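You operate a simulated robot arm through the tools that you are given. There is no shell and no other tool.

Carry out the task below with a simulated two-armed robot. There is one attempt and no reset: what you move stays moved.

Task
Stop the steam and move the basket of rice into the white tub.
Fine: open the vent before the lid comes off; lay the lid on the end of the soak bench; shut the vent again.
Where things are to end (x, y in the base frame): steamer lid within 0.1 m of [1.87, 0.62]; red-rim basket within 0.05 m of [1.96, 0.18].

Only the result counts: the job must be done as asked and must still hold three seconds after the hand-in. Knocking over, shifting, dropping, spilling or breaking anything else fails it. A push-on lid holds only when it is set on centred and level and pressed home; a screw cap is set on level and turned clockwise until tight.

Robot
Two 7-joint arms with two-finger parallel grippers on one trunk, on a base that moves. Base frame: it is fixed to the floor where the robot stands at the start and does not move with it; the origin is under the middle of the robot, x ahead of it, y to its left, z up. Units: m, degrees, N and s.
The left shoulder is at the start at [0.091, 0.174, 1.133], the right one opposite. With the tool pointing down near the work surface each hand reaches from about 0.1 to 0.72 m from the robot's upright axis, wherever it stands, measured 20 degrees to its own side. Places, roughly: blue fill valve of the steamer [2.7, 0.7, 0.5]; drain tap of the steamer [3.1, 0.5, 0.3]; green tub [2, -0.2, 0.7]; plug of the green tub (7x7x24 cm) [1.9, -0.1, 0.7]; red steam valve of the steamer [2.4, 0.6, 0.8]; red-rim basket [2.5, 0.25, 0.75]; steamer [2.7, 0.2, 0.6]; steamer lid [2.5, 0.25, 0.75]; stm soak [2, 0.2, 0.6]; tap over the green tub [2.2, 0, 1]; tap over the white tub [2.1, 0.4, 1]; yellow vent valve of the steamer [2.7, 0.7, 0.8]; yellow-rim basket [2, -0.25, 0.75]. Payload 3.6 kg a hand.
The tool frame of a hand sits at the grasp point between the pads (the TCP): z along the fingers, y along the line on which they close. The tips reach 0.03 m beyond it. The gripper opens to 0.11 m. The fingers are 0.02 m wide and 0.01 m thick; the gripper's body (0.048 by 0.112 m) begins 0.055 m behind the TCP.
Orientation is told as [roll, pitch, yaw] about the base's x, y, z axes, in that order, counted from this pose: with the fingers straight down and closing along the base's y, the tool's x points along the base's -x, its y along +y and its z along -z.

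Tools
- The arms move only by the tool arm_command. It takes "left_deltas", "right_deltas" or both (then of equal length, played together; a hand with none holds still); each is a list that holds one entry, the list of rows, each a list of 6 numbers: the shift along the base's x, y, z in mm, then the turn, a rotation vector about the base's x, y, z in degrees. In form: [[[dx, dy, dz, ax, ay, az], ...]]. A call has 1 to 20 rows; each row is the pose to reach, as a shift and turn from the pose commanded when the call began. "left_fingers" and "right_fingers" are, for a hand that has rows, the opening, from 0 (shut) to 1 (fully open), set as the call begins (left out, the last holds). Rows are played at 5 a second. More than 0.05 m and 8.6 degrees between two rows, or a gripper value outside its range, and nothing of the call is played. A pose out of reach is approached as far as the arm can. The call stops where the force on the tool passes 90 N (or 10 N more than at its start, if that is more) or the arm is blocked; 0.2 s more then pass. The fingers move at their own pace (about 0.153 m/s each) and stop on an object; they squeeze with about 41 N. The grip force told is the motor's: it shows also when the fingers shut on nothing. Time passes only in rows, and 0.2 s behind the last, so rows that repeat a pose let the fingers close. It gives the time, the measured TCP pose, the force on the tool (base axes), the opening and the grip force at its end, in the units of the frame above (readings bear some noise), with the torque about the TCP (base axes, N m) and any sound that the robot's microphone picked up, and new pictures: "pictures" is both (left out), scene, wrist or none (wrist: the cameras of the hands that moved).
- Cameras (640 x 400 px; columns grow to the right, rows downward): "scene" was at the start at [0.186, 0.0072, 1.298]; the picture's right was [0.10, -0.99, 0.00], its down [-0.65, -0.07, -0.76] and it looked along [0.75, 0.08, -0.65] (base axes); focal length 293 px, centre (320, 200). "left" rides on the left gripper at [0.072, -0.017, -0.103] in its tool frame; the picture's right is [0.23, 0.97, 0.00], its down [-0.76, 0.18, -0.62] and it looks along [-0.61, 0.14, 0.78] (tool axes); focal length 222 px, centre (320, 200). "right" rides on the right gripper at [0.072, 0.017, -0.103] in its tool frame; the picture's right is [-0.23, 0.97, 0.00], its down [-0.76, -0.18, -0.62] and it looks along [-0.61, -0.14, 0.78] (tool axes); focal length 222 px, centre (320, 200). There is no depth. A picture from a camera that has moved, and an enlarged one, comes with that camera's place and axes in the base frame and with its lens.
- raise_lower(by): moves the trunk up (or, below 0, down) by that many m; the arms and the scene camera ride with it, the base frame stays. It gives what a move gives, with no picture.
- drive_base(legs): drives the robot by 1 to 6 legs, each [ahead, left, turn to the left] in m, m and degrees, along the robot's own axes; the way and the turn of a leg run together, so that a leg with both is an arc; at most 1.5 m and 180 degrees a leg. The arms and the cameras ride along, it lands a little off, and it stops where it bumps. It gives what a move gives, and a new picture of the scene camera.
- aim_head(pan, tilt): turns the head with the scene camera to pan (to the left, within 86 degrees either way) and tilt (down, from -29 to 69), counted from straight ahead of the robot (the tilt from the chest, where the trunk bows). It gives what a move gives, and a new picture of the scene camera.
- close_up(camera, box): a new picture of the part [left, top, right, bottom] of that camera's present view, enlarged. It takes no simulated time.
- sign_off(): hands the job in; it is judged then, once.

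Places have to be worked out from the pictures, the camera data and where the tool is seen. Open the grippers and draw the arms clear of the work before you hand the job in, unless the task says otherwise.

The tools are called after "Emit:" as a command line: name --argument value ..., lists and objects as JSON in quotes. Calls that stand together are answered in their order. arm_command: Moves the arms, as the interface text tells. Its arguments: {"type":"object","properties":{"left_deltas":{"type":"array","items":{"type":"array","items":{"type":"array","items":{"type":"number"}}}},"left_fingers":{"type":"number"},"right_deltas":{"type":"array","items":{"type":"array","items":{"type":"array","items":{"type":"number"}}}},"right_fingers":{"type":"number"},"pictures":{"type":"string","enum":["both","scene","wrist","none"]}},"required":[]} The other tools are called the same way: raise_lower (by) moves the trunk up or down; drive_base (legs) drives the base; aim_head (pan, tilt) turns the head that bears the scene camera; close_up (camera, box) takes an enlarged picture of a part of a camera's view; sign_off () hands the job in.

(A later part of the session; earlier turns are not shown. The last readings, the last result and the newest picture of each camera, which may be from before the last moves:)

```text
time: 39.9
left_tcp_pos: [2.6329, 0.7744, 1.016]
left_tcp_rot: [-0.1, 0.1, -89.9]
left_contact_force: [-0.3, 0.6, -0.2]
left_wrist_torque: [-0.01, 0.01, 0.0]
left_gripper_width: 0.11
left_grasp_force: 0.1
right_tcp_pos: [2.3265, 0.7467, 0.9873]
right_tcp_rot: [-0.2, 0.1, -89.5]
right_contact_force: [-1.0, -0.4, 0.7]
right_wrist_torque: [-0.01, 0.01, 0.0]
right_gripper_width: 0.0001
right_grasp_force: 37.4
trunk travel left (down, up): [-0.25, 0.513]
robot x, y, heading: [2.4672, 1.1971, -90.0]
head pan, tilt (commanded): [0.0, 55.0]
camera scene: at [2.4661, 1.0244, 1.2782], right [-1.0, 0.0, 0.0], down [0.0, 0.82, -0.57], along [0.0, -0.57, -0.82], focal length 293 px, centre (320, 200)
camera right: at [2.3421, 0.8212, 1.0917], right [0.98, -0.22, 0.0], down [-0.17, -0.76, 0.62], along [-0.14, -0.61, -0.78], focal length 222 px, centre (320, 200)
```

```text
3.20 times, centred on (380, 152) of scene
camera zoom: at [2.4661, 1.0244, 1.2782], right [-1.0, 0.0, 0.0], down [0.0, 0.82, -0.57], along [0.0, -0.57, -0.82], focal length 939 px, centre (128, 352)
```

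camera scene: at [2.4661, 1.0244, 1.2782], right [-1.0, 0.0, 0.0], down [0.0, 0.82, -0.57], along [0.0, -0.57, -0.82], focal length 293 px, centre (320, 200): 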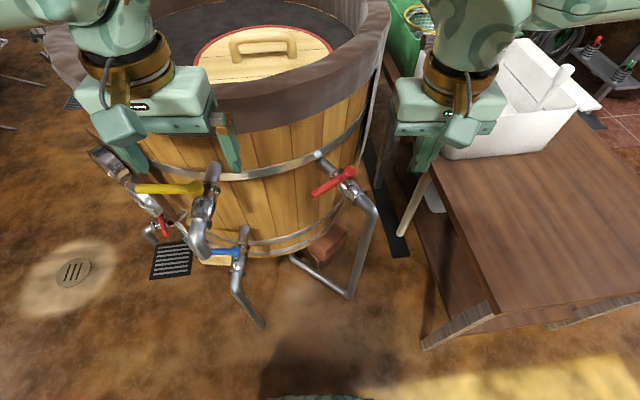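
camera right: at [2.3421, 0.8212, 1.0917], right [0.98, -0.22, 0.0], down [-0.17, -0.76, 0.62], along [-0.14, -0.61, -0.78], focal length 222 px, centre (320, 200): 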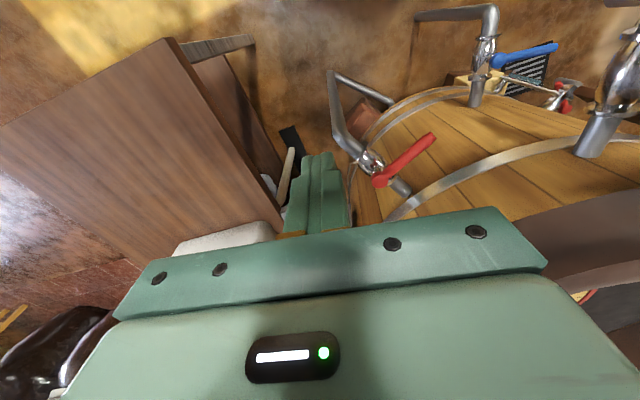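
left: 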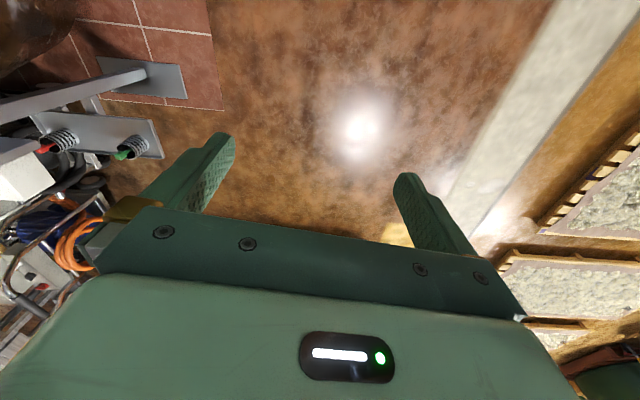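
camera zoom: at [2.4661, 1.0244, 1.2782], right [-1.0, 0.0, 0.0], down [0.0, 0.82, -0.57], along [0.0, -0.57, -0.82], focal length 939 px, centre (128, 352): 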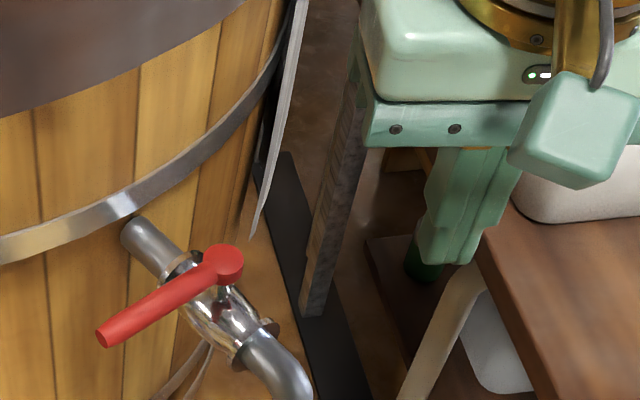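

The red lever now lies across its pipe, so the steam is off. Next is the yellow vent: I'll close the left fingers and bring them to the tub side of the lever at about (2.764, 0.66), stopping above it to check.

Emit:
arm_command --left_deltas '[[[35, -20, 0, 0, 0, 0], [70, -45, 0, 0, 0, 0], [105, -75, 0, 0, 0, 0], [131, -100, 0, 0, 0, 0], [131, -114, -35, 0, 0, 0], [131, -114, -70, 0, 0, 0], [131, -114, -105, 0, 0, 0], [131, -114, -105, 0, 0, 0]]]' --left_fingers 0 --pictures "both"

Emit:
close_up --camera "scene" --box '[80, 90, 280, 215]'

```text
time: 41.7
left_tcp_pos: [2.765, 0.6605, 0.9104]
left_tcp_rot: [0.0, 0.0, -90.0]
left_contact_force: [0.1, 0.3, 0.4]
left_wrist_torque: [0.03, 0.01, 0.02]
left_gripper_width: 0.0001
left_grasp_force: 38.3
right_tcp_pos: [2.3251, 0.7488, 0.9876]
right_tcp_rot: [-0.2, 0.1, -89.5]
right_contact_force: [0.6, 0.0, 0.4]
right_wrist_torque: [0.01, -0.01, -0.01]
right_gripper_width: 0.0
right_grasp_force: 37.7
trunk travel left (down, up): [-0.25, 0.513]
robot x, y, heading: [2.4658, 1.2006, -90.0]
head pan, tilt (commanded): [0.0, 55.0]
camera scene: at [2.4662, 1.0249, 1.2783], right [-1.0, 0.0, 0.0], down [0.0, 0.82, -0.57], along [0.0, -0.57, -0.82], focal length 293 px, centre (320, 200)
camera left: at [2.7489, 0.7322, 1.0138], right [0.97, 0.23, 0.0], down [0.18, -0.76, 0.62], along [0.14, -0.61, -0.78], focal length 222 px, centre (320, 200)
```

scene: 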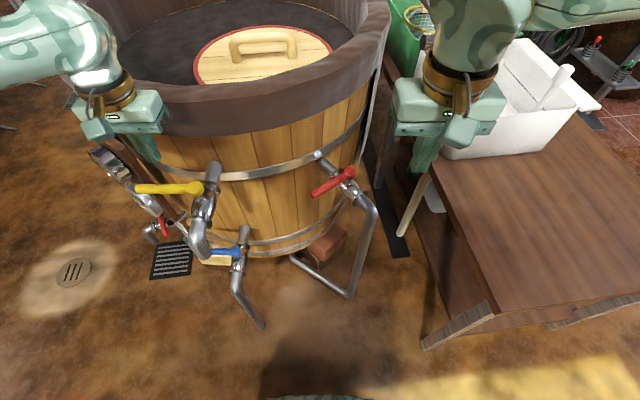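
left: 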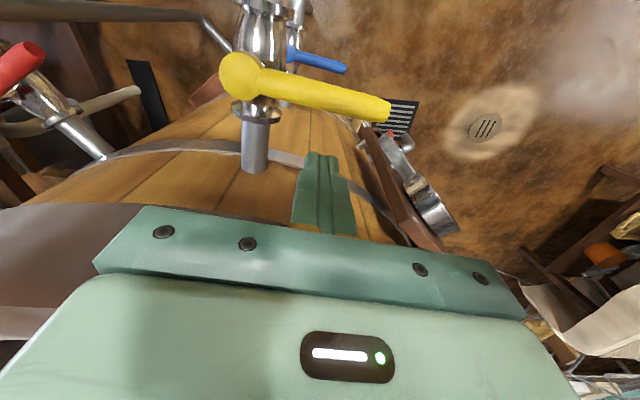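

```text
3.20 times, centred on (180, 152) of scene
camera zoom: at [2.4662, 1.0249, 1.2783], right [-1.0, 0.0, 0.0], down [0.0, 0.82, -0.57], along [0.0, -0.57, -0.82], focal length 939 px, centre (768, 352)
```

zoom: 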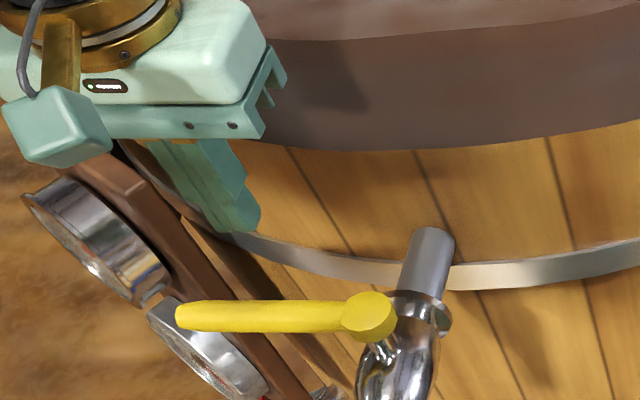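

The fingers sit on the tub side of the lever, about 3 cm behind it. I'll lower to lever height and sweep the lever counter-clockwise outward to lie along its pipe.

Emit:
arm_command --left_deltas '[[[0, 0, -25, 0, 0, 0], [0, 0, -44, 0, 0, 0], [4, 13, -44, 0, 0, 0], [6, 22, -44, 0, 0, 0], [7, 31, -44, 0, 0, 0], [6, 41, -44, 0, 0, 0], [5, 50, -44, 0, 0, 0], [2, 60, -44, 0, 0, 0], [-1, 68, -44, 0, 0, 0], [-6, 77, -44, 0, 0, 0], [-12, 84, -44, 0, 0, 0], [-19, 91, -44, 0, 0, 0], [-27, 96, -44, 0, 0, 0], [-36, 101, -44, 0, 0, 0], [-44, 104, -44, 0, 0, 0]]]' --pictures "both"

Emit:
close_up --camera "scene" --box '[100, 110, 300, 235]'

```text
time: 44.9
left_tcp_pos: [2.7217, 0.7646, 0.8672]
left_tcp_rot: [0.1, 0.0, -89.9]
left_contact_force: [3.7, -3.0, 4.6]
left_wrist_torque: [-0.04, -0.08, 0.03]
left_gripper_width: 0.0
left_grasp_force: 37.7
right_tcp_pos: [2.3262, 0.7473, 0.9869]
right_tcp_rot: [-0.4, 0.1, -89.5]
right_contact_force: [0.6, -0.3, -0.2]
right_wrist_torque: [0.0, -0.04, 0.02]
right_gripper_width: 0.0
right_grasp_force: 38.1
trunk travel left (down, up): [-0.25, 0.513]
robot x, y, heading: [2.4661, 1.1978, -90.5]
head pan, tilt (commanded): [0.0, 55.0]
camera scene: at [2.4668, 1.0246, 1.2783], right [-1.0, 0.0, 0.0], down [0.0, 0.82, -0.57], along [0.0, -0.57, -0.82], focal length 293 px, centre (320, 200)
camera left: at [2.7053, 0.837, 0.97], right [0.97, 0.23, 0.0], down [0.18, -0.76, 0.62], along [0.14, -0.61, -0.78], focal length 222 px, centre (320, 200)
```

scene: 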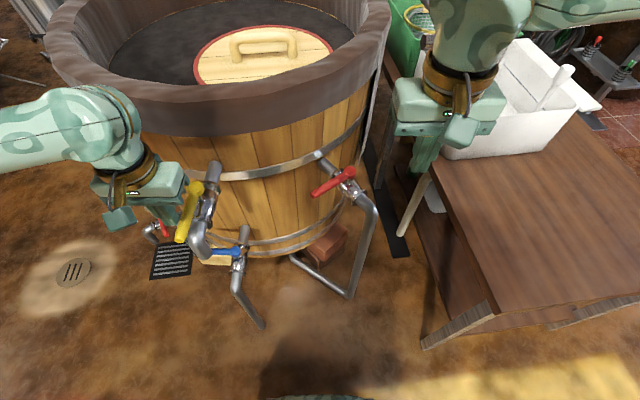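
left: 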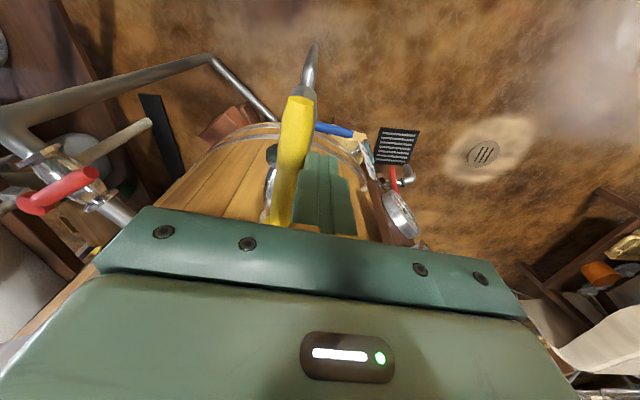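

```text
3.20 times, centred on (200, 172) of scene
camera zoom: at [2.4668, 1.0246, 1.2783], right [-1.0, 0.0, 0.0], down [0.0, 0.82, -0.57], along [0.0, -0.57, -0.82], focal length 939 px, centre (704, 288)
```

zoom: 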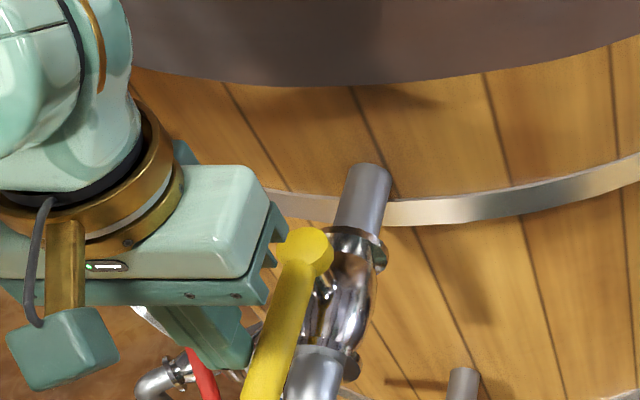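

The yellow lever now lies nearly along its pipe. I'll push a little more toward -x to seat it against its open stop.

Emit:
arm_command --left_deltas '[[[-3, 0, 0, 0, 0, 0], [-6, 0, 0, 0, 0, 0], [-8, 0, 0, 0, 0, 0]]]' --pictures "scene"

Emit:
close_up --camera "scene" --box '[100, 110, 300, 235]'

```text
time: 45.7
left_tcp_pos: [2.7203, 0.7638, 0.8663]
left_tcp_rot: [0.3, -0.4, -90.0]
left_contact_force: [48.9, -0.7, 24.1]
left_wrist_torque: [-0.01, -1.29, -0.05]
left_gripper_width: 0.0002
left_grasp_force: 37.5
right_tcp_pos: [2.3304, 0.7494, 0.9885]
right_tcp_rot: [-0.5, 0.2, -89.4]
right_contact_force: [0.0, -0.9, 0.5]
right_wrist_torque: [-0.03, 0.0, -0.02]
right_gripper_width: 0.0001
right_grasp_force: 37.6
trunk travel left (down, up): [-0.25, 0.513]
robot x, y, heading: [2.4672, 1.2005, -90.1]
head pan, tilt (commanded): [0.0, 55.0]
camera scene: at [2.4722, 1.0263, 1.2787], right [-1.0, 0.0, 0.0], down [0.0, 0.82, -0.57], along [0.0, -0.57, -0.82], focal length 293 px, centre (320, 200)
```

scene: 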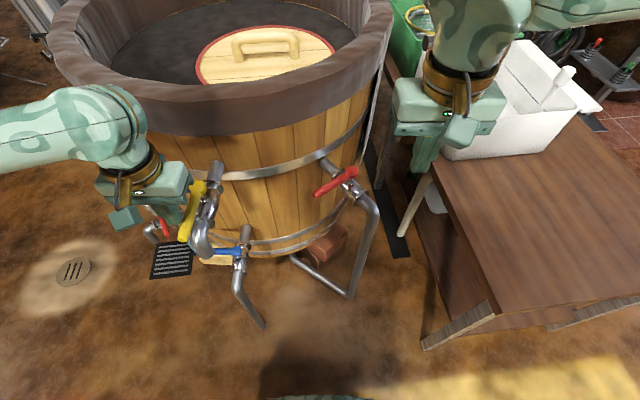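

```text
3.20 times, centred on (200, 172) of scene
camera zoom: at [2.4722, 1.0263, 1.2787], right [-1.0, 0.0, 0.0], down [0.0, 0.82, -0.57], along [0.0, -0.57, -0.82], focal length 939 px, centre (704, 288)
```

zoom: 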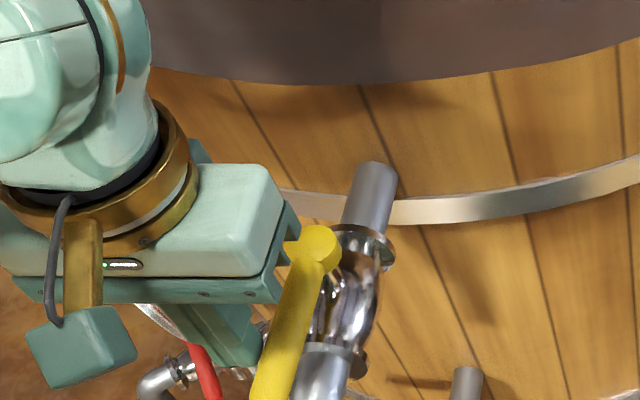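

The lever pushed back with 49 N at its stop, so the vent is fully open. I'll back the left hand off to +x and lift it clear.

Emit:
arm_command --left_deltas '[[[15, 0, 0, 0, 0, 0], [40, 5, 10, 0, 0, 0], [50, 15, 50, 0, 0, 0], [30, 20, 95, 0, 0, 0], [0, 20, 140, 0, 0, 0], [-40, 20, 170, 0, 0, 0], [-70, 20, 190, 0, 0, 0]]]' --pictures "both"

```text
refused: row 5 steps farther than a row can; nothing moved
```

The row was slightly too long, so I'll use finer steps.

Emit:
arm_command --left_deltas '[[[15, 0, 0, 0, 0, 0], [40, 5, 10, 0, 0, 0], [50, 15, 45, 0, 0, 0], [40, 20, 85, 0, 0, 0], [15, 20, 120, 0, 0, 0], [-20, 20, 150, 0, 0, 0], [-50, 20, 175, 0, 0, 0], [-70, 20, 190, 0, 0, 0]]]' --pictures "both"

```text
time: 47.5
left_tcp_pos: [2.6413, 0.7856, 1.0583]
left_tcp_rot: [0.0, 0.1, -90.0]
left_contact_force: [0.1, 0.2, 0.6]
left_wrist_torque: [0.04, 0.01, -0.02]
left_gripper_width: 0.0
left_grasp_force: 37.8
right_tcp_pos: [2.3257, 0.7484, 0.9876]
right_tcp_rot: [-0.2, 0.1, -89.6]
right_contact_force: [0.5, 0.3, -0.6]
right_wrist_torque: [0.01, 0.01, 0.03]
right_gripper_width: 0.0
right_grasp_force: 37.9
trunk travel left (down, up): [-0.25, 0.513]
robot x, y, heading: [2.4663, 1.1961, -90.1]
head pan, tilt (commanded): [0.0, 55.0]
camera scene: at [2.4656, 1.0247, 1.2782], right [-1.0, 0.0, 0.0], down [0.0, 0.82, -0.57], along [0.0, -0.57, -0.82], focal length 293 px, centre (320, 200)
camera left: at [2.6248, 0.8584, 1.1608], right [0.97, 0.23, 0.0], down [0.18, -0.76, 0.62], along [0.14, -0.61, -0.78], focal length 222 px, centre (320, 200)
```

scene: 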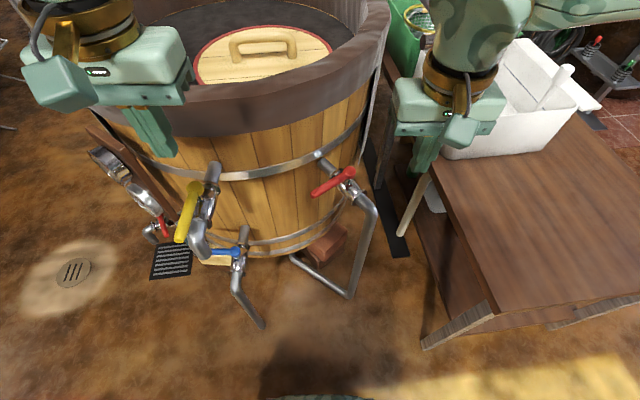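
left: 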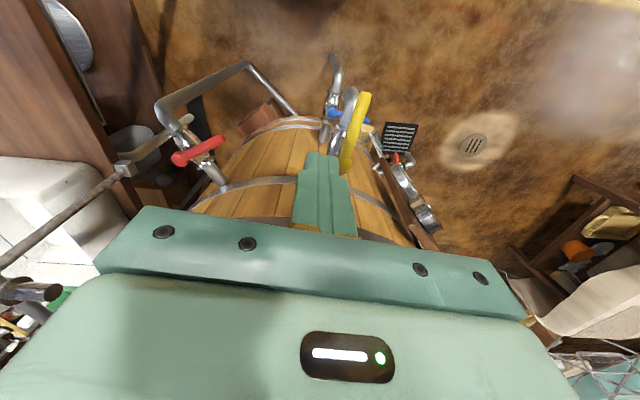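

The vent lever lies along its pipe now. I'll draw the right hand back toward the robot, then drive closer (about 0.14 m) so the left arm can reach the lid.

Emit:
arm_command --right_deltas '[[[0, 35, 20, 0, 0, 0], [0, 70, 40, 0, 0, 0], [0, 105, 60, 0, 0, 0]]]' --pictures "none"

Emit:
drive_base --legs '[[0.14, 0, 0]]'

```text
time: 48.3
left_tcp_pos: [2.6416, 0.7858, 1.0573]
left_tcp_rot: [0.0, 0.0, -89.9]
left_contact_force: [-0.1, 0.3, 0.2]
left_wrist_torque: [-0.01, 0.03, 0.01]
left_gripper_width: 0.0
left_grasp_force: 37.8
right_tcp_pos: [2.3255, 0.8535, 1.0464]
right_tcp_rot: [-0.2, 0.1, -89.6]
right_contact_force: [0.3, -0.1, 0.2]
right_wrist_torque: [-0.03, 0.0, -0.01]
right_gripper_width: 0.0
right_grasp_force: 38.1
trunk travel left (down, up): [-0.25, 0.513]
robot x, y, heading: [2.4673, 1.2019, -90.4]
head pan, tilt (commanded): [0.0, 55.0]
```

```text
time: 49.6
left_tcp_pos: [2.6399, 0.6442, 1.0575]
left_tcp_rot: [0.0, 0.1, -90.1]
left_contact_force: [-0.5, 0.9, -0.3]
left_wrist_torque: [0.05, 0.01, 0.02]
left_gripper_width: 0.0002
left_grasp_force: 37.3
right_tcp_pos: [2.3238, 0.7122, 1.0458]
right_tcp_rot: [-0.1, 0.3, -89.6]
right_contact_force: [0.7, -0.6, -1.5]
right_wrist_torque: [0.01, 0.05, 0.01]
right_gripper_width: 0.0
right_grasp_force: 37.8
trunk travel left (down, up): [-0.25, 0.513]
robot x, y, heading: [2.4633, 1.0608, -90.0]
head pan, tilt (commanded): [0.0, 55.0]
camera scene: at [2.4656, 0.8839, 1.278], right [-1.0, 0.0, 0.0], down [0.0, 0.82, -0.57], along [0.0, -0.57, -0.82], focal length 293 px, centre (320, 200)
```

scene: 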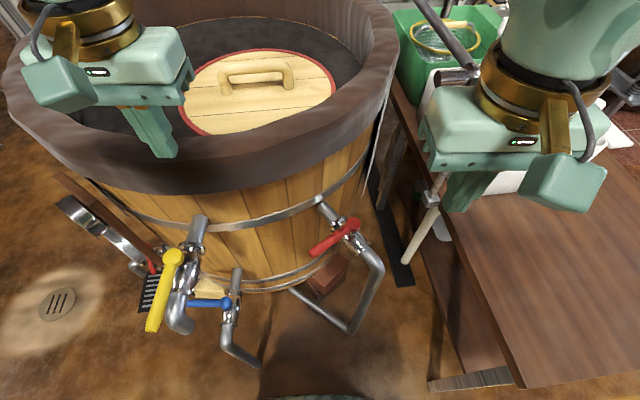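

I'm closer now with no bump. I'll zoom in on the lid and its handle to fix the position.

Emit:
close_up --camera "scene" --box '[160, 30, 360, 155]'

Emit:
close_up --camera "left" --box '[0, 0, 640, 400]'

```text
3.20 times, centred on (260, 92) of scene
camera zoom: at [2.4656, 0.8839, 1.278], right [-1.0, 0.0, 0.0], down [0.0, 0.82, -0.57], along [0.0, -0.57, -0.82], focal length 939 px, centre (512, 544)
```

zoom: 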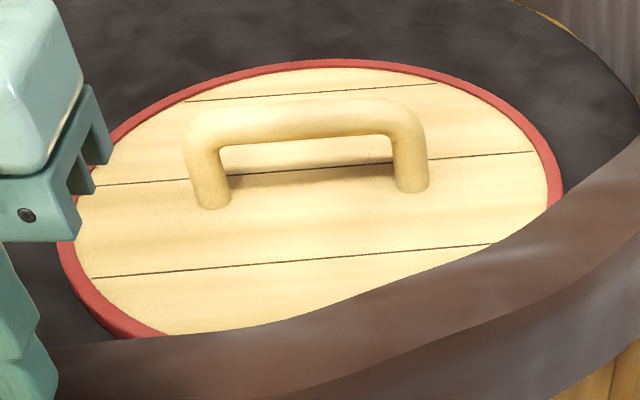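

```text
1.00 times, centred on (320, 200) of left (not enlarged: the box is as wide or as high as the picture)
camera zoom: at [2.6249, 0.7174, 1.16], right [0.97, 0.23, 0.0], down [0.18, -0.76, 0.62], along [0.14, -0.61, -0.78], focal length 222 px, centre (320, 200)
```

zoom: 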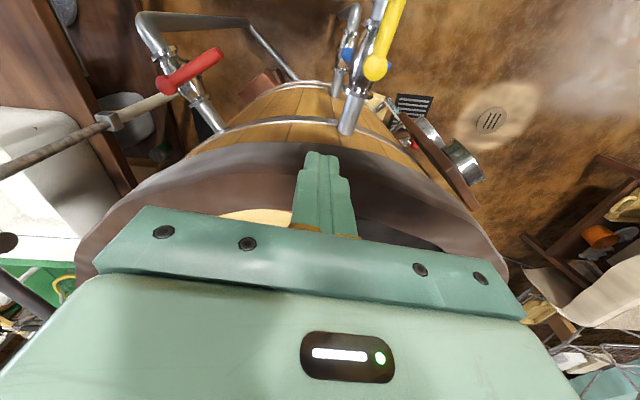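

The handle bar centre is at about (2.608, 0.287, 0.925) with the lid top near z=0.865. The bar runs along x, so the fingers must close along y: I'll turn the left hand 90° at a safe height.

Emit:
arm_command --left_deltas '[[[0, 0, 10, 0, 0, 8], [0, 0, 20, 0, 0, 16], [0, 0, 30, 0, 0, 24], [0, 0, 40, 0, 0, 32], [0, 0, 40, 0, 0, 40], [0, 0, 40, 0, 0, 48], [0, 0, 40, 0, 0, 56], [0, 0, 40, 0, 0, 64], [0, 0, 40, 0, 0, 72], [0, 0, 40, 0, 0, 80], [0, 0, 40, 0, 0, 88], [0, 0, 40, 0, 0, 90]]]' --left_fingers 0.6 --pictures "both"

```text
time: 52.2
left_tcp_pos: [2.6409, 0.6461, 1.0982]
left_tcp_rot: [-0.1, 0.0, 0.0]
left_contact_force: [0.0, 0.0, 0.5]
left_wrist_torque: [0.0, -0.02, -0.01]
left_gripper_width: 0.0658
left_grasp_force: 0.0
right_tcp_pos: [2.3255, 0.7132, 1.0457]
right_tcp_rot: [-0.2, 0.1, -89.6]
right_contact_force: [-0.2, -0.7, 0.3]
right_wrist_torque: [0.02, 0.03, 0.01]
right_gripper_width: 0.0
right_grasp_force: 37.7
trunk travel left (down, up): [-0.25, 0.513]
robot x, y, heading: [2.4677, 1.0615, -90.3]
head pan, tilt (commanded): [0.0, 55.0]
camera scene: at [2.4657, 0.8855, 1.2782], right [-1.0, 0.0, 0.0], down [0.0, 0.82, -0.57], along [0.0, -0.57, -0.82], focal length 293 px, centre (320, 200)
camera left: at [2.5692, 0.6294, 1.2004], right [-0.23, 0.97, 0.0], down [0.76, 0.18, 0.62], along [0.61, 0.14, -0.78], focal length 222 px, centre (320, 200)
```

scene: 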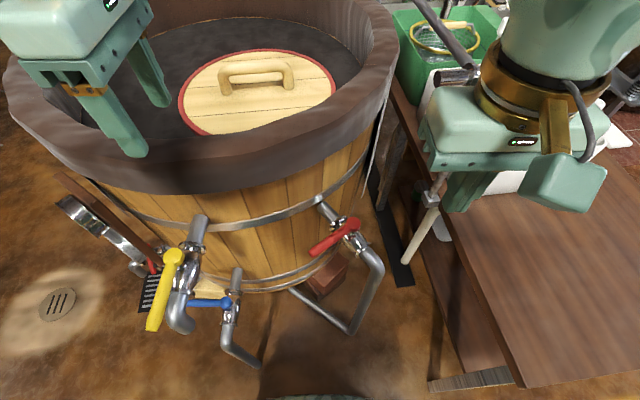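
left: 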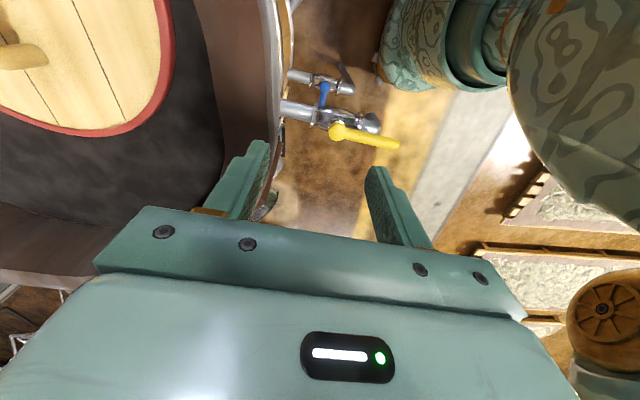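

The 90° turn worked. I'll now reach out toward a point above the handle to see how far the arm gets with the tool straight down.

Emit:
arm_command --left_deltas '[[[-4, -40, 0, 0, 0, 0], [-8, -80, 0, 0, 0, 0], [-12, -120, 0, 0, 0, 0], [-16, -160, 0, 0, 0, 0], [-20, -200, 0, 0, 0, 0], [-24, -240, 0, 0, 0, 0], [-28, -280, 0, 0, 0, 0], [-32, -320, 0, 0, 0, 0], [-33, -359, 0, 0, 0, 0]]]' --pictures "both"

```text
time: 54.2
left_tcp_pos: [2.6159, 0.3898, 1.0838]
left_tcp_rot: [0.0, 0.0, -0.1]
left_contact_force: [-0.9, -0.5, 0.6]
left_wrist_torque: [0.0, 0.02, -0.03]
left_gripper_width: 0.0661
left_grasp_force: 0.0
left hand out of reach, approached as far as the arm can: row 7, 8, 9
right_tcp_pos: [2.3246, 0.7143, 1.0453]
right_tcp_rot: [-0.2, 0.1, -89.5]
right_contact_force: [0.8, -0.2, 0.9]
right_wrist_torque: [0.0, 0.02, -0.03]
right_gripper_width: 0.0
right_grasp_force: 37.9
trunk travel left (down, up): [-0.25, 0.513]
robot x, y, heading: [2.4665, 1.0618, -90.2]
head pan, tilt (commanded): [0.0, 55.0]
camera scene: at [2.4658, 0.8855, 1.2783], right [-1.0, 0.0, 0.0], down [0.0, 0.82, -0.57], along [0.0, -0.57, -0.82], focal length 293 px, centre (320, 200)
camera left: at [2.5447, 0.3742, 1.1876], right [-0.22, 0.97, 0.0], down [0.76, 0.18, 0.62], along [0.61, 0.14, -0.78], focal length 222 px, centre (320, 200)
```

scene: 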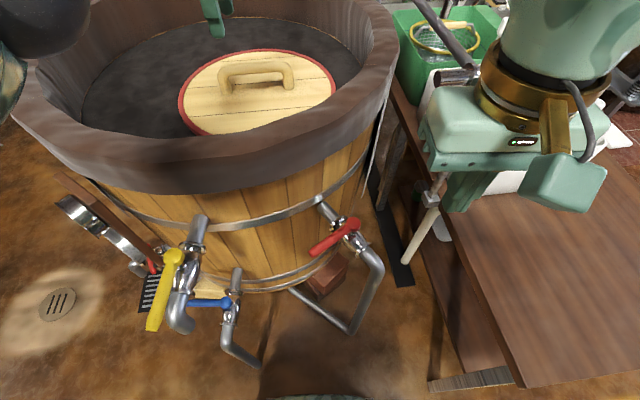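
left: 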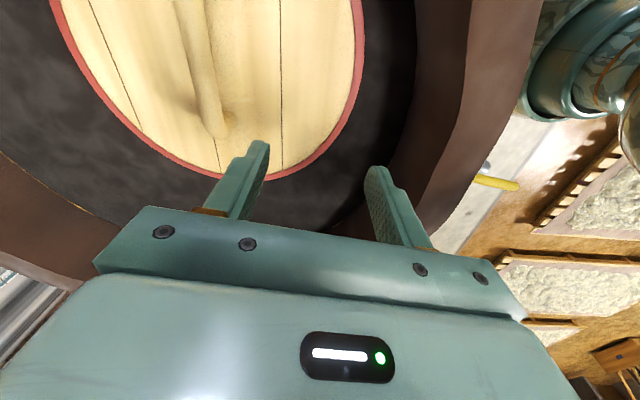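

Straight down the arm reaches only y≈0.39 at this height. A forward tilt plus the trunk at a better height should cover the rest, so I'll raise the trunk 0.15 m first, then tilt and reach over the handle, and later lower with the trunk.

Emit:
raise_lower --by 0.15

Emit:
arm_command --left_deltas '[[[0, 0, -20, -6, 0, 0], [0, 0, -45, -12, 0, 0], [0, -10, -75, -18, 0, 0], [-2, -35, -105, -25, 0, 0], [-4, -65, -130, -28, 0, 0], [-6, -100, -145, -28, 0, 0], [-6, -100, -145, -28, 0, 0]]]' --left_fingers 0.6 --pictures "both"

```text
time: 55.9
left_tcp_pos: [2.6205, 0.4333, 1.3079]
left_tcp_rot: [-6.8, 0.0, -0.1]
left_contact_force: [-0.6, 0.3, 0.1]
left_wrist_torque: [0.03, 0.02, -0.01]
left_gripper_width: 0.066
left_grasp_force: 0.1
right_tcp_pos: [2.3237, 0.7131, 1.195]
right_tcp_rot: [-0.3, 0.2, -89.5]
right_contact_force: [-0.2, -0.3, -0.2]
right_wrist_torque: [0.03, -0.01, -0.02]
right_gripper_width: 0.0
right_grasp_force: 37.9
trunk travel left (down, up): [-0.4, 0.363]
robot x, y, heading: [2.4653, 1.0636, -90.2]
head pan, tilt (commanded): [0.0, 55.0]
```

```text
time: 57.5
left_tcp_pos: [2.6158, 0.3336, 1.1657]
left_tcp_rot: [-34.9, 0.0, -0.1]
left_contact_force: [0.3, -0.2, 0.5]
left_wrist_torque: [0.0, 0.02, -0.05]
left_gripper_width: 0.066
left_grasp_force: 0.1
right_tcp_pos: [2.3244, 0.7142, 1.1968]
right_tcp_rot: [-0.3, 0.1, -89.6]
right_contact_force: [-0.7, 0.0, -0.3]
right_wrist_torque: [-0.04, 0.04, 0.0]
right_gripper_width: 0.0
right_grasp_force: 37.8
trunk travel left (down, up): [-0.4, 0.363]
robot x, y, heading: [2.4643, 1.0559, -90.4]
head pan, tilt (commanded): [0.0, 55.0]
camera scene: at [2.4665, 0.9434, 1.4311], right [-1.0, 0.0, 0.0], down [0.0, 0.82, -0.57], along [0.0, -0.57, -0.82], focal length 293 px, centre (320, 200)
camera left: at [2.5438, 0.3804, 1.2588], right [-0.23, 0.8, -0.56], down [0.76, 0.5, 0.41], along [0.61, -0.33, -0.72], focal length 222 px, centre (320, 200)
```

scene: 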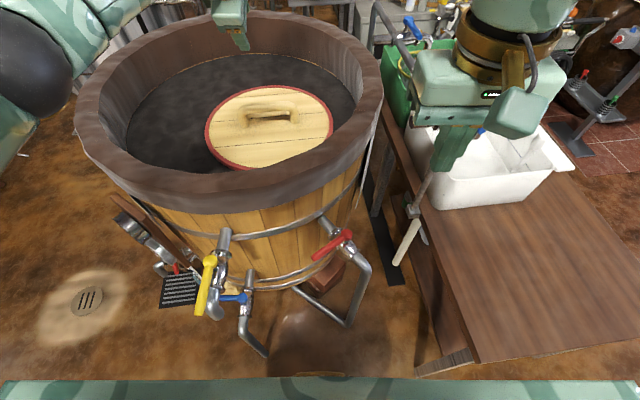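
left: 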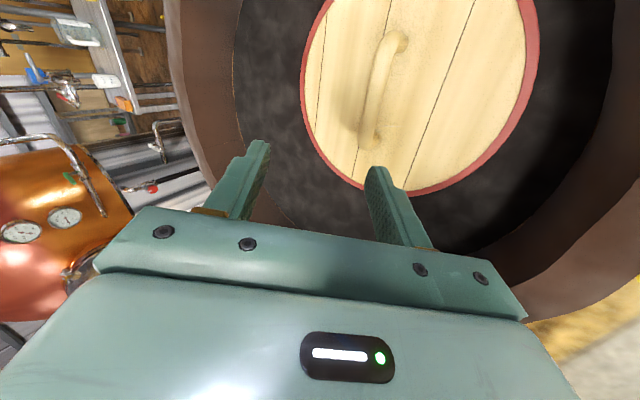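

Raising the trunk also draws the shoulders back, so lowering it will help the reach. The hand is above the handle at (2.616, 0.334, 1.166), tilted 35°; I'll lower the trunk 0.15 m and look.

Emit:
raise_lower --by -0.15

Emit:
close_up --camera "left" --box '[0, 0, 640, 400]'

Emit:
close_up --camera "scene" --box '[120, 0, 360, 150]'

```text
time: 59.3
left_tcp_pos: [2.6138, 0.3342, 1.014]
left_tcp_rot: [-34.9, 0.0, -0.1]
left_contact_force: [0.5, -0.4, 0.3]
left_wrist_torque: [0.0, -0.02, 0.0]
left_gripper_width: 0.0662
left_grasp_force: 0.0
right_tcp_pos: [2.3244, 0.7143, 1.0463]
right_tcp_rot: [-0.2, 0.1, -89.6]
right_contact_force: [-1.1, 0.9, 0.6]
right_wrist_torque: [-0.01, 0.05, 0.02]
right_gripper_width: 0.0
right_grasp_force: 37.7
trunk travel left (down, up): [-0.25, 0.513]
robot x, y, heading: [2.4658, 1.0614, -90.5]
head pan, tilt (commanded): [0.0, 55.0]
```

```text
1.00 times, centred on (320, 200) of left (not enlarged: the box is as wide or as high as the picture)
camera zoom: at [2.5422, 0.3793, 1.1078], right [-0.23, 0.8, -0.56], down [0.76, 0.5, 0.41], along [0.61, -0.33, -0.72], focal length 222 px, centre (320, 200)
```

zoom: 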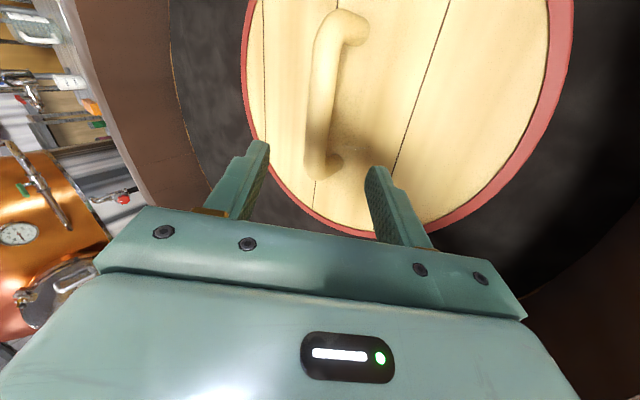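

```text
2.67 times, centred on (240, 75) of scene
camera zoom: at [2.4656, 0.886, 1.2785], right [-1.0, 0.0, 0.0], down [0.0, 0.82, -0.57], along [0.0, -0.57, -0.82], focal length 782 px, centre (533, 533)
```

zoom: 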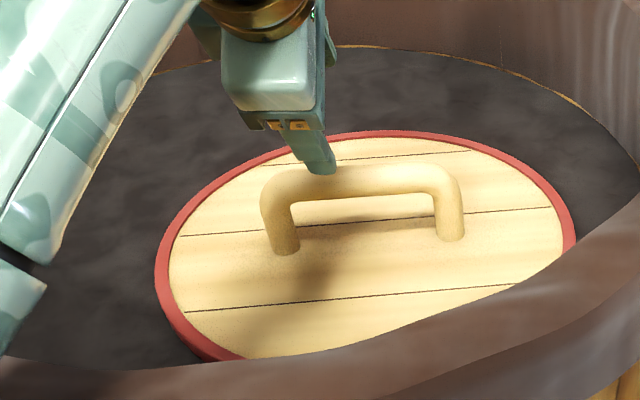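

Combining the wrist and head views, the bar centre is near (2.615, 0.256, 0.902), turned about 7° from the x axis, and the lid top is near z=0.842. I'll turn the hand 7° and approach most of the way along the finger axis.

Emit:
arm_command --left_deltas '[[[0, -15, -22, 0, 0, 3], [0, -30, -43, 0, 0, 7], [1, -45, -65, 0, 0, 7], [1, -45, -65, 0, 0, 7]]]' --left_fingers 0.6 --pictures "both"

Emit:
close_up --camera "scene" --box '[180, 20, 340, 120]'

Emit:
close_up --camera "left" --box '[200, 0, 440, 150]'

```text
time: 60.3
left_tcp_pos: [2.6157, 0.2892, 0.9487]
left_tcp_rot: [-34.9, -0.1, 6.9]
left_contact_force: [0.2, -0.2, -0.8]
left_wrist_torque: [0.02, 0.02, 0.01]
left_gripper_width: 0.0659
left_grasp_force: 0.2
right_tcp_pos: [2.3246, 0.713, 1.0473]
right_tcp_rot: [-0.1, 0.2, -89.6]
right_contact_force: [-0.5, 0.3, -0.5]
right_wrist_torque: [-0.03, 0.0, 0.0]
right_gripper_width: 0.0
right_grasp_force: 38.0
trunk travel left (down, up): [-0.25, 0.513]
robot x, y, heading: [2.4662, 1.06, -90.6]
head pan, tilt (commanded): [0.0, 55.0]
camera scene: at [2.4656, 0.8857, 1.2783], right [-1.0, 0.0, 0.0], down [0.0, 0.82, -0.57], along [0.0, -0.57, -0.82], focal length 293 px, centre (320, 200)
camera left: at [2.5384, 0.325, 1.0434], right [-0.32, 0.77, -0.56], down [0.7, 0.59, 0.41], along [0.64, -0.26, -0.72], focal length 222 px, centre (320, 200)
```

scene: 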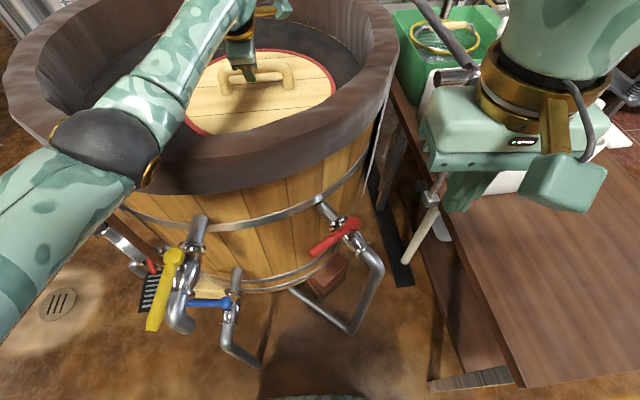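
left: 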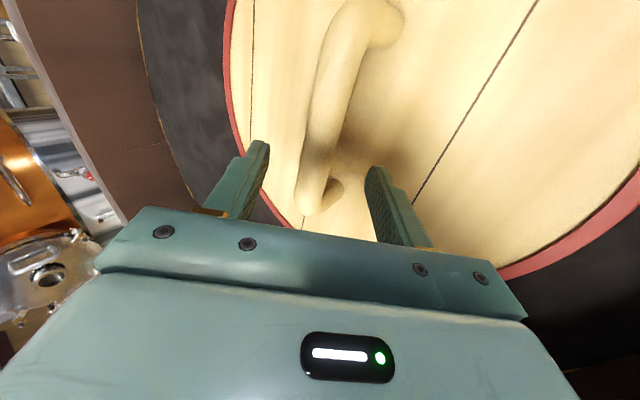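

```text
4.00 times, centred on (260, 70) of scene
camera zoom: at [2.4656, 0.8857, 1.2783], right [-1.0, 0.0, 0.0], down [0.0, 0.82, -0.57], along [0.0, -0.57, -0.82], focal length 1174 px, centre (560, 720)
```

zoom: 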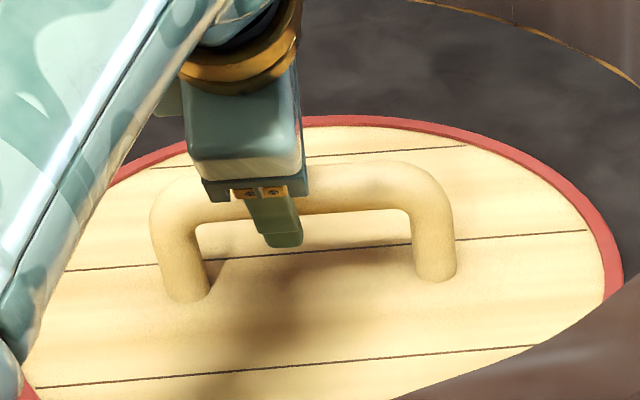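

```text
2.67 times, centred on (320, 75) of left
camera zoom: at [2.5384, 0.325, 1.0434], right [-0.32, 0.77, -0.56], down [0.7, 0.59, 0.41], along [0.64, -0.26, -0.72], focal length 592 px, centre (320, 533)
```

zoom: 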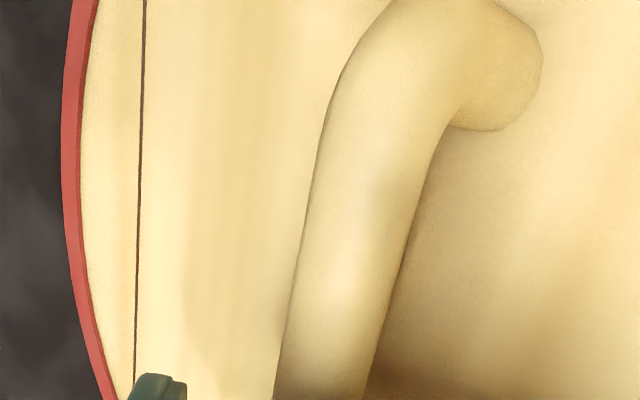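

The bar lies between the fingers and runs at about 5.6°, close to the hand's 6.9°. I'll advance the last 55 mm along the finger axis.

Emit:
arm_command --left_deltas '[[[-1, -11, -15, 0, 0, 0], [-2, -22, -30, 0, 0, 0], [-2, -32, -44, 0, 0, 0], [-2, -32, -44, 0, 0, 0]]]' --left_fingers 0.6 --pictures "both"

Emit:
close_up --camera "scene" --box '[180, 20, 340, 120]'

```text
time: 61.3
left_tcp_pos: [2.6206, 0.2702, 0.9101]
left_tcp_rot: [-34.9, -0.2, 6.9]
left_contact_force: [0.1, 0.2, -0.7]
left_wrist_torque: [-0.02, -0.01, -0.02]
left_gripper_width: 0.0659
left_grasp_force: 0.1
left hand out of reach, approached as far as the arm can: row 2, 3, 4
right_tcp_pos: [2.3248, 0.7131, 1.047]
right_tcp_rot: [-0.1, 0.1, -89.6]
right_contact_force: [-0.5, -0.5, 0.2]
right_wrist_torque: [-0.03, 0.0, 0.0]
right_gripper_width: 0.0
right_grasp_force: 37.8
trunk travel left (down, up): [-0.25, 0.513]
robot x, y, heading: [2.4712, 1.0608, -90.4]
head pan, tilt (commanded): [0.0, 55.0]
camera scene: at [2.4655, 0.8855, 1.2782], right [-1.0, 0.0, 0.0], down [0.0, 0.82, -0.57], along [0.0, -0.57, -0.82], focal length 293 px, centre (320, 200)
camera left: at [2.5436, 0.307, 1.0043], right [-0.32, 0.77, -0.56], down [0.69, 0.59, 0.41], along [0.64, -0.26, -0.72], focal length 222 px, centre (320, 200)
```

scene: 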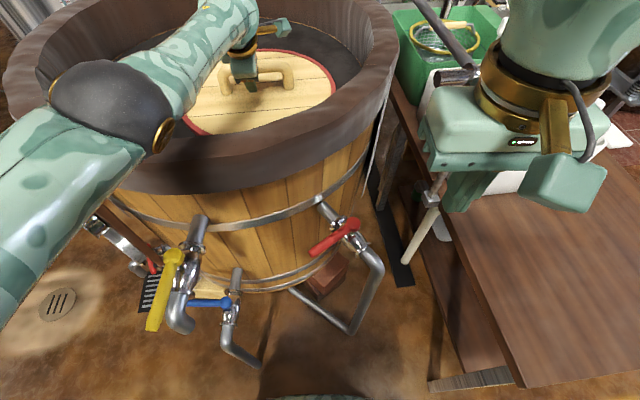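
left: 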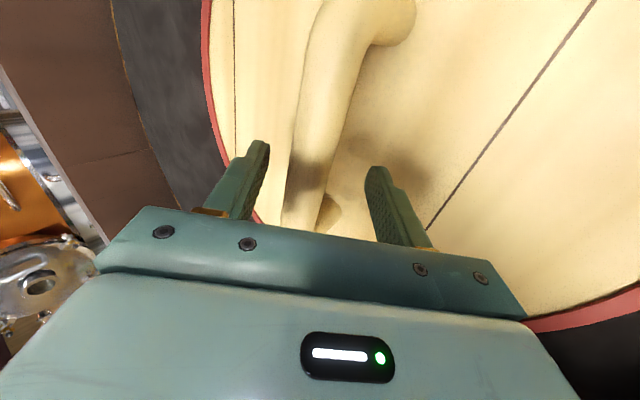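

```text
4.00 times, centred on (260, 70) of scene
camera zoom: at [2.4655, 0.8855, 1.2782], right [-1.0, 0.0, 0.0], down [0.0, 0.82, -0.57], along [0.0, -0.57, -0.82], focal length 1174 px, centre (560, 720)
```

zoom: 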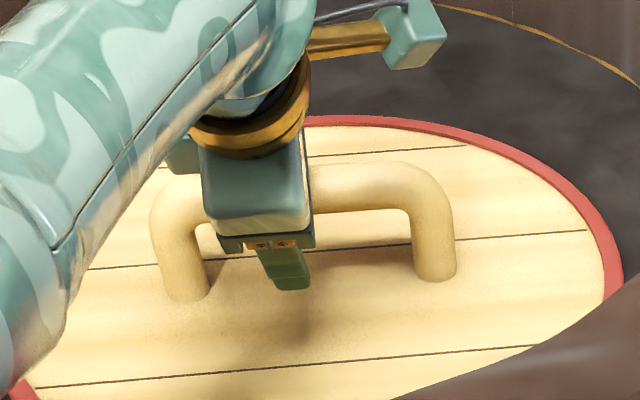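

The arm is at its limit, 14 mm short of the bar. I'll creep the base 20 mm forward, with the hand riding along.

Emit:
drive_base --legs '[[0.02, 0, 0]]'

Emit:
close_up --camera "left" --box '[120, 0, 520, 250]'

Emit:
close_up --camera "scene" --box '[180, 20, 340, 120]'

```text
time: 62.1
left_tcp_pos: [2.6205, 0.2494, 0.9091]
left_tcp_rot: [-34.9, -0.1, 6.8]
left_contact_force: [0.3, -0.5, -0.3]
left_wrist_torque: [0.03, 0.02, -0.02]
left_gripper_width: 0.0658
left_grasp_force: 0.1
right_tcp_pos: [2.3243, 0.6921, 1.0461]
right_tcp_rot: [-0.2, 0.2, -89.6]
right_contact_force: [0.1, -0.1, 0.4]
right_wrist_torque: [0.02, -0.01, 0.0]
right_gripper_width: 0.0
right_grasp_force: 38.1
trunk travel left (down, up): [-0.25, 0.513]
robot x, y, heading: [2.4638, 1.04, -90.2]
head pan, tilt (commanded): [0.0, 55.0]
camera scene: at [2.4655, 0.8635, 1.278], right [-1.0, 0.0, 0.0], down [0.0, 0.82, -0.57], along [0.0, -0.57, -0.82], focal length 293 px, centre (320, 200)
```

scene: 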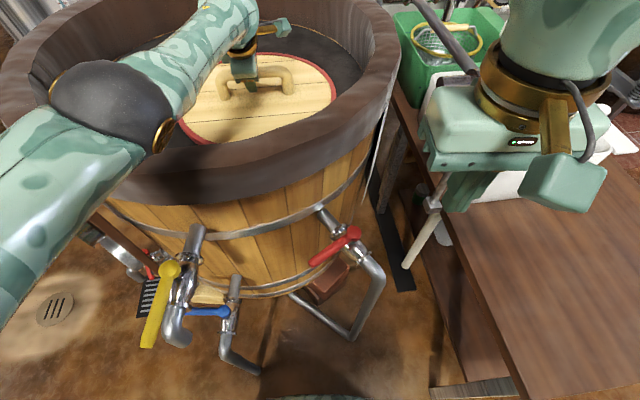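

```text
1.60 times, centred on (320, 125) of left
camera zoom: at [2.5438, 0.2854, 1.0033], right [-0.32, 0.77, -0.56], down [0.69, 0.59, 0.41], along [0.64, -0.25, -0.72], focal length 355 px, centre (320, 320)
```

zoom: 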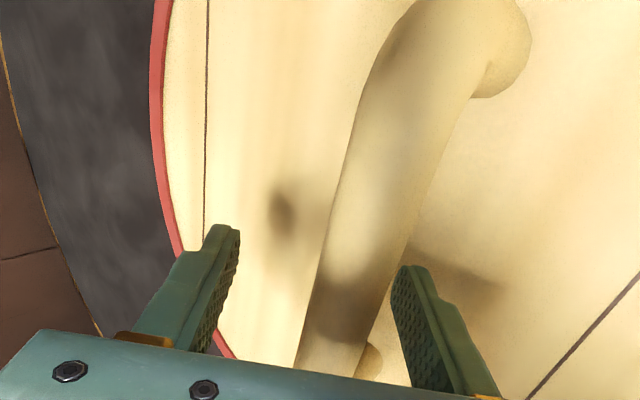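

```text
4.00 times, centred on (260, 70) of scene
camera zoom: at [2.4655, 0.8635, 1.278], right [-1.0, 0.0, 0.0], down [0.0, 0.82, -0.57], along [0.0, -0.57, -0.82], focal length 1174 px, centre (560, 720)
```

zoom: 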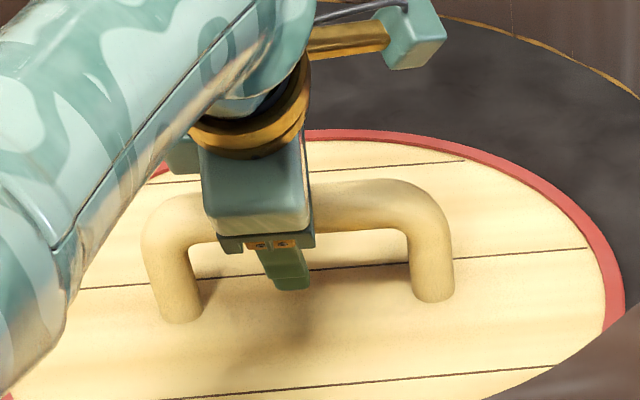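

The bar is now at TCP depth but 11 mm toward the near finger. I'll shift the hand to centre on it, then close the fingers.

Emit:
arm_command --left_deltas '[[[-1, 5, -3, 0, 0, 0], [-2, 9, -6, 0, 0, 0], [-2, 9, -6, 0, 0, 0]]]' --pictures "none"

Emit:
arm_command --left_deltas '[[[0, 0, 0, 0, 0, 0], [0, 0, 0, 0, 0, 0], [0, 0, 0, 0, 0, 0], [0, 0, 0, 0, 0, 0]]]' --left_fingers 0 --pictures "both"

Emit:
close_up --camera "scene" --box '[180, 20, 340, 120]'

```text
time: 62.9
left_tcp_pos: [2.6166, 0.2541, 0.9024]
left_tcp_rot: [-34.8, -0.1, 6.9]
left_contact_force: [-0.1, 0.5, -0.4]
left_wrist_torque: [0.02, 0.0, -0.01]
left_gripper_width: 0.066
left_grasp_force: 0.1
left hand out of reach, approached as far as the arm can: row 2, 3
right_tcp_pos: [2.3247, 0.6927, 1.0452]
right_tcp_rot: [-0.1, 0.1, -89.6]
right_contact_force: [0.3, 0.4, -0.4]
right_wrist_torque: [-0.03, 0.0, 0.0]
right_gripper_width: 0.0
right_grasp_force: 38.1
trunk travel left (down, up): [-0.25, 0.513]
robot x, y, heading: [2.4676, 1.0409, -90.3]
head pan, tilt (commanded): [0.0, 55.0]
```

```text
time: 63.9
left_tcp_pos: [2.6164, 0.2523, 0.9028]
left_tcp_rot: [-34.6, -0.1, 6.9]
left_contact_force: [-0.8, 0.0, 1.1]
left_wrist_torque: [-0.02, 0.2, -0.03]
left_gripper_width: 0.0255
left_grasp_force: 41.0
right_tcp_pos: [2.324, 0.6921, 1.0456]
right_tcp_rot: [-0.2, 0.2, -89.6]
right_contact_force: [0.3, 0.7, -0.5]
right_wrist_torque: [0.01, 0.01, 0.02]
right_gripper_width: 0.0
right_grasp_force: 37.9
trunk travel left (down, up): [-0.25, 0.513]
robot x, y, heading: [2.4652, 1.0412, -90.2]
head pan, tilt (commanded): [0.0, 55.0]
camera scene: at [2.4656, 0.8644, 1.2781], right [-1.0, 0.0, 0.0], down [0.0, 0.82, -0.57], along [0.0, -0.57, -0.82], focal length 293 px, centre (320, 200)
camera left: at [2.5402, 0.2896, 0.9964], right [-0.32, 0.77, -0.56], down [0.69, 0.59, 0.41], along [0.64, -0.25, -0.72], focal length 222 px, centre (320, 200)
```

scene: 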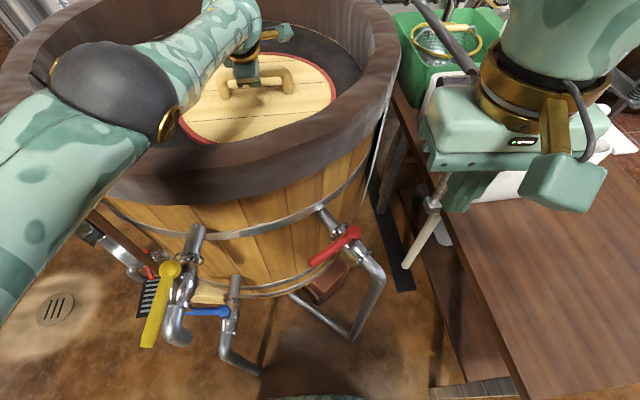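
left: 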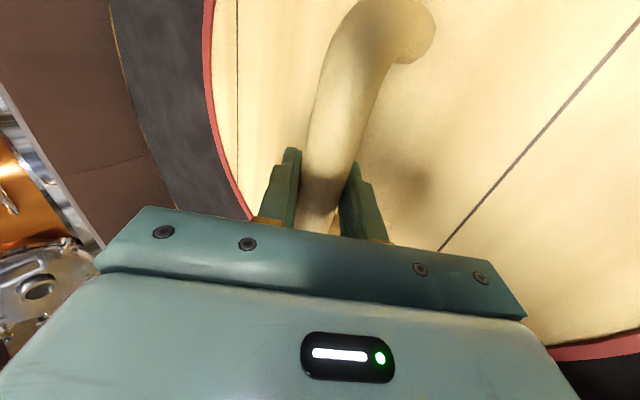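

```text
4.00 times, centred on (260, 70) of scene
camera zoom: at [2.4656, 0.8644, 1.2781], right [-1.0, 0.0, 0.0], down [0.0, 0.82, -0.57], along [0.0, -0.57, -0.82], focal length 1174 px, centre (560, 720)
```

zoom: 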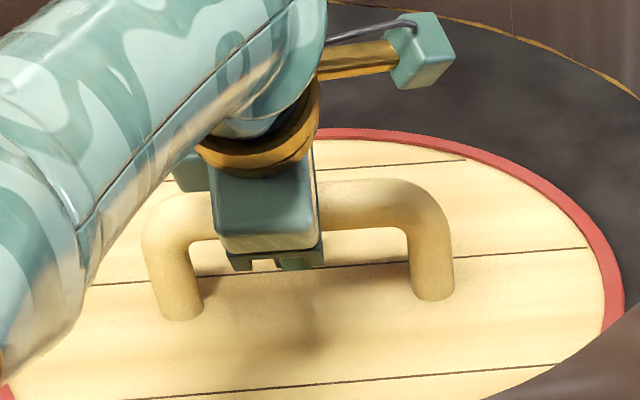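

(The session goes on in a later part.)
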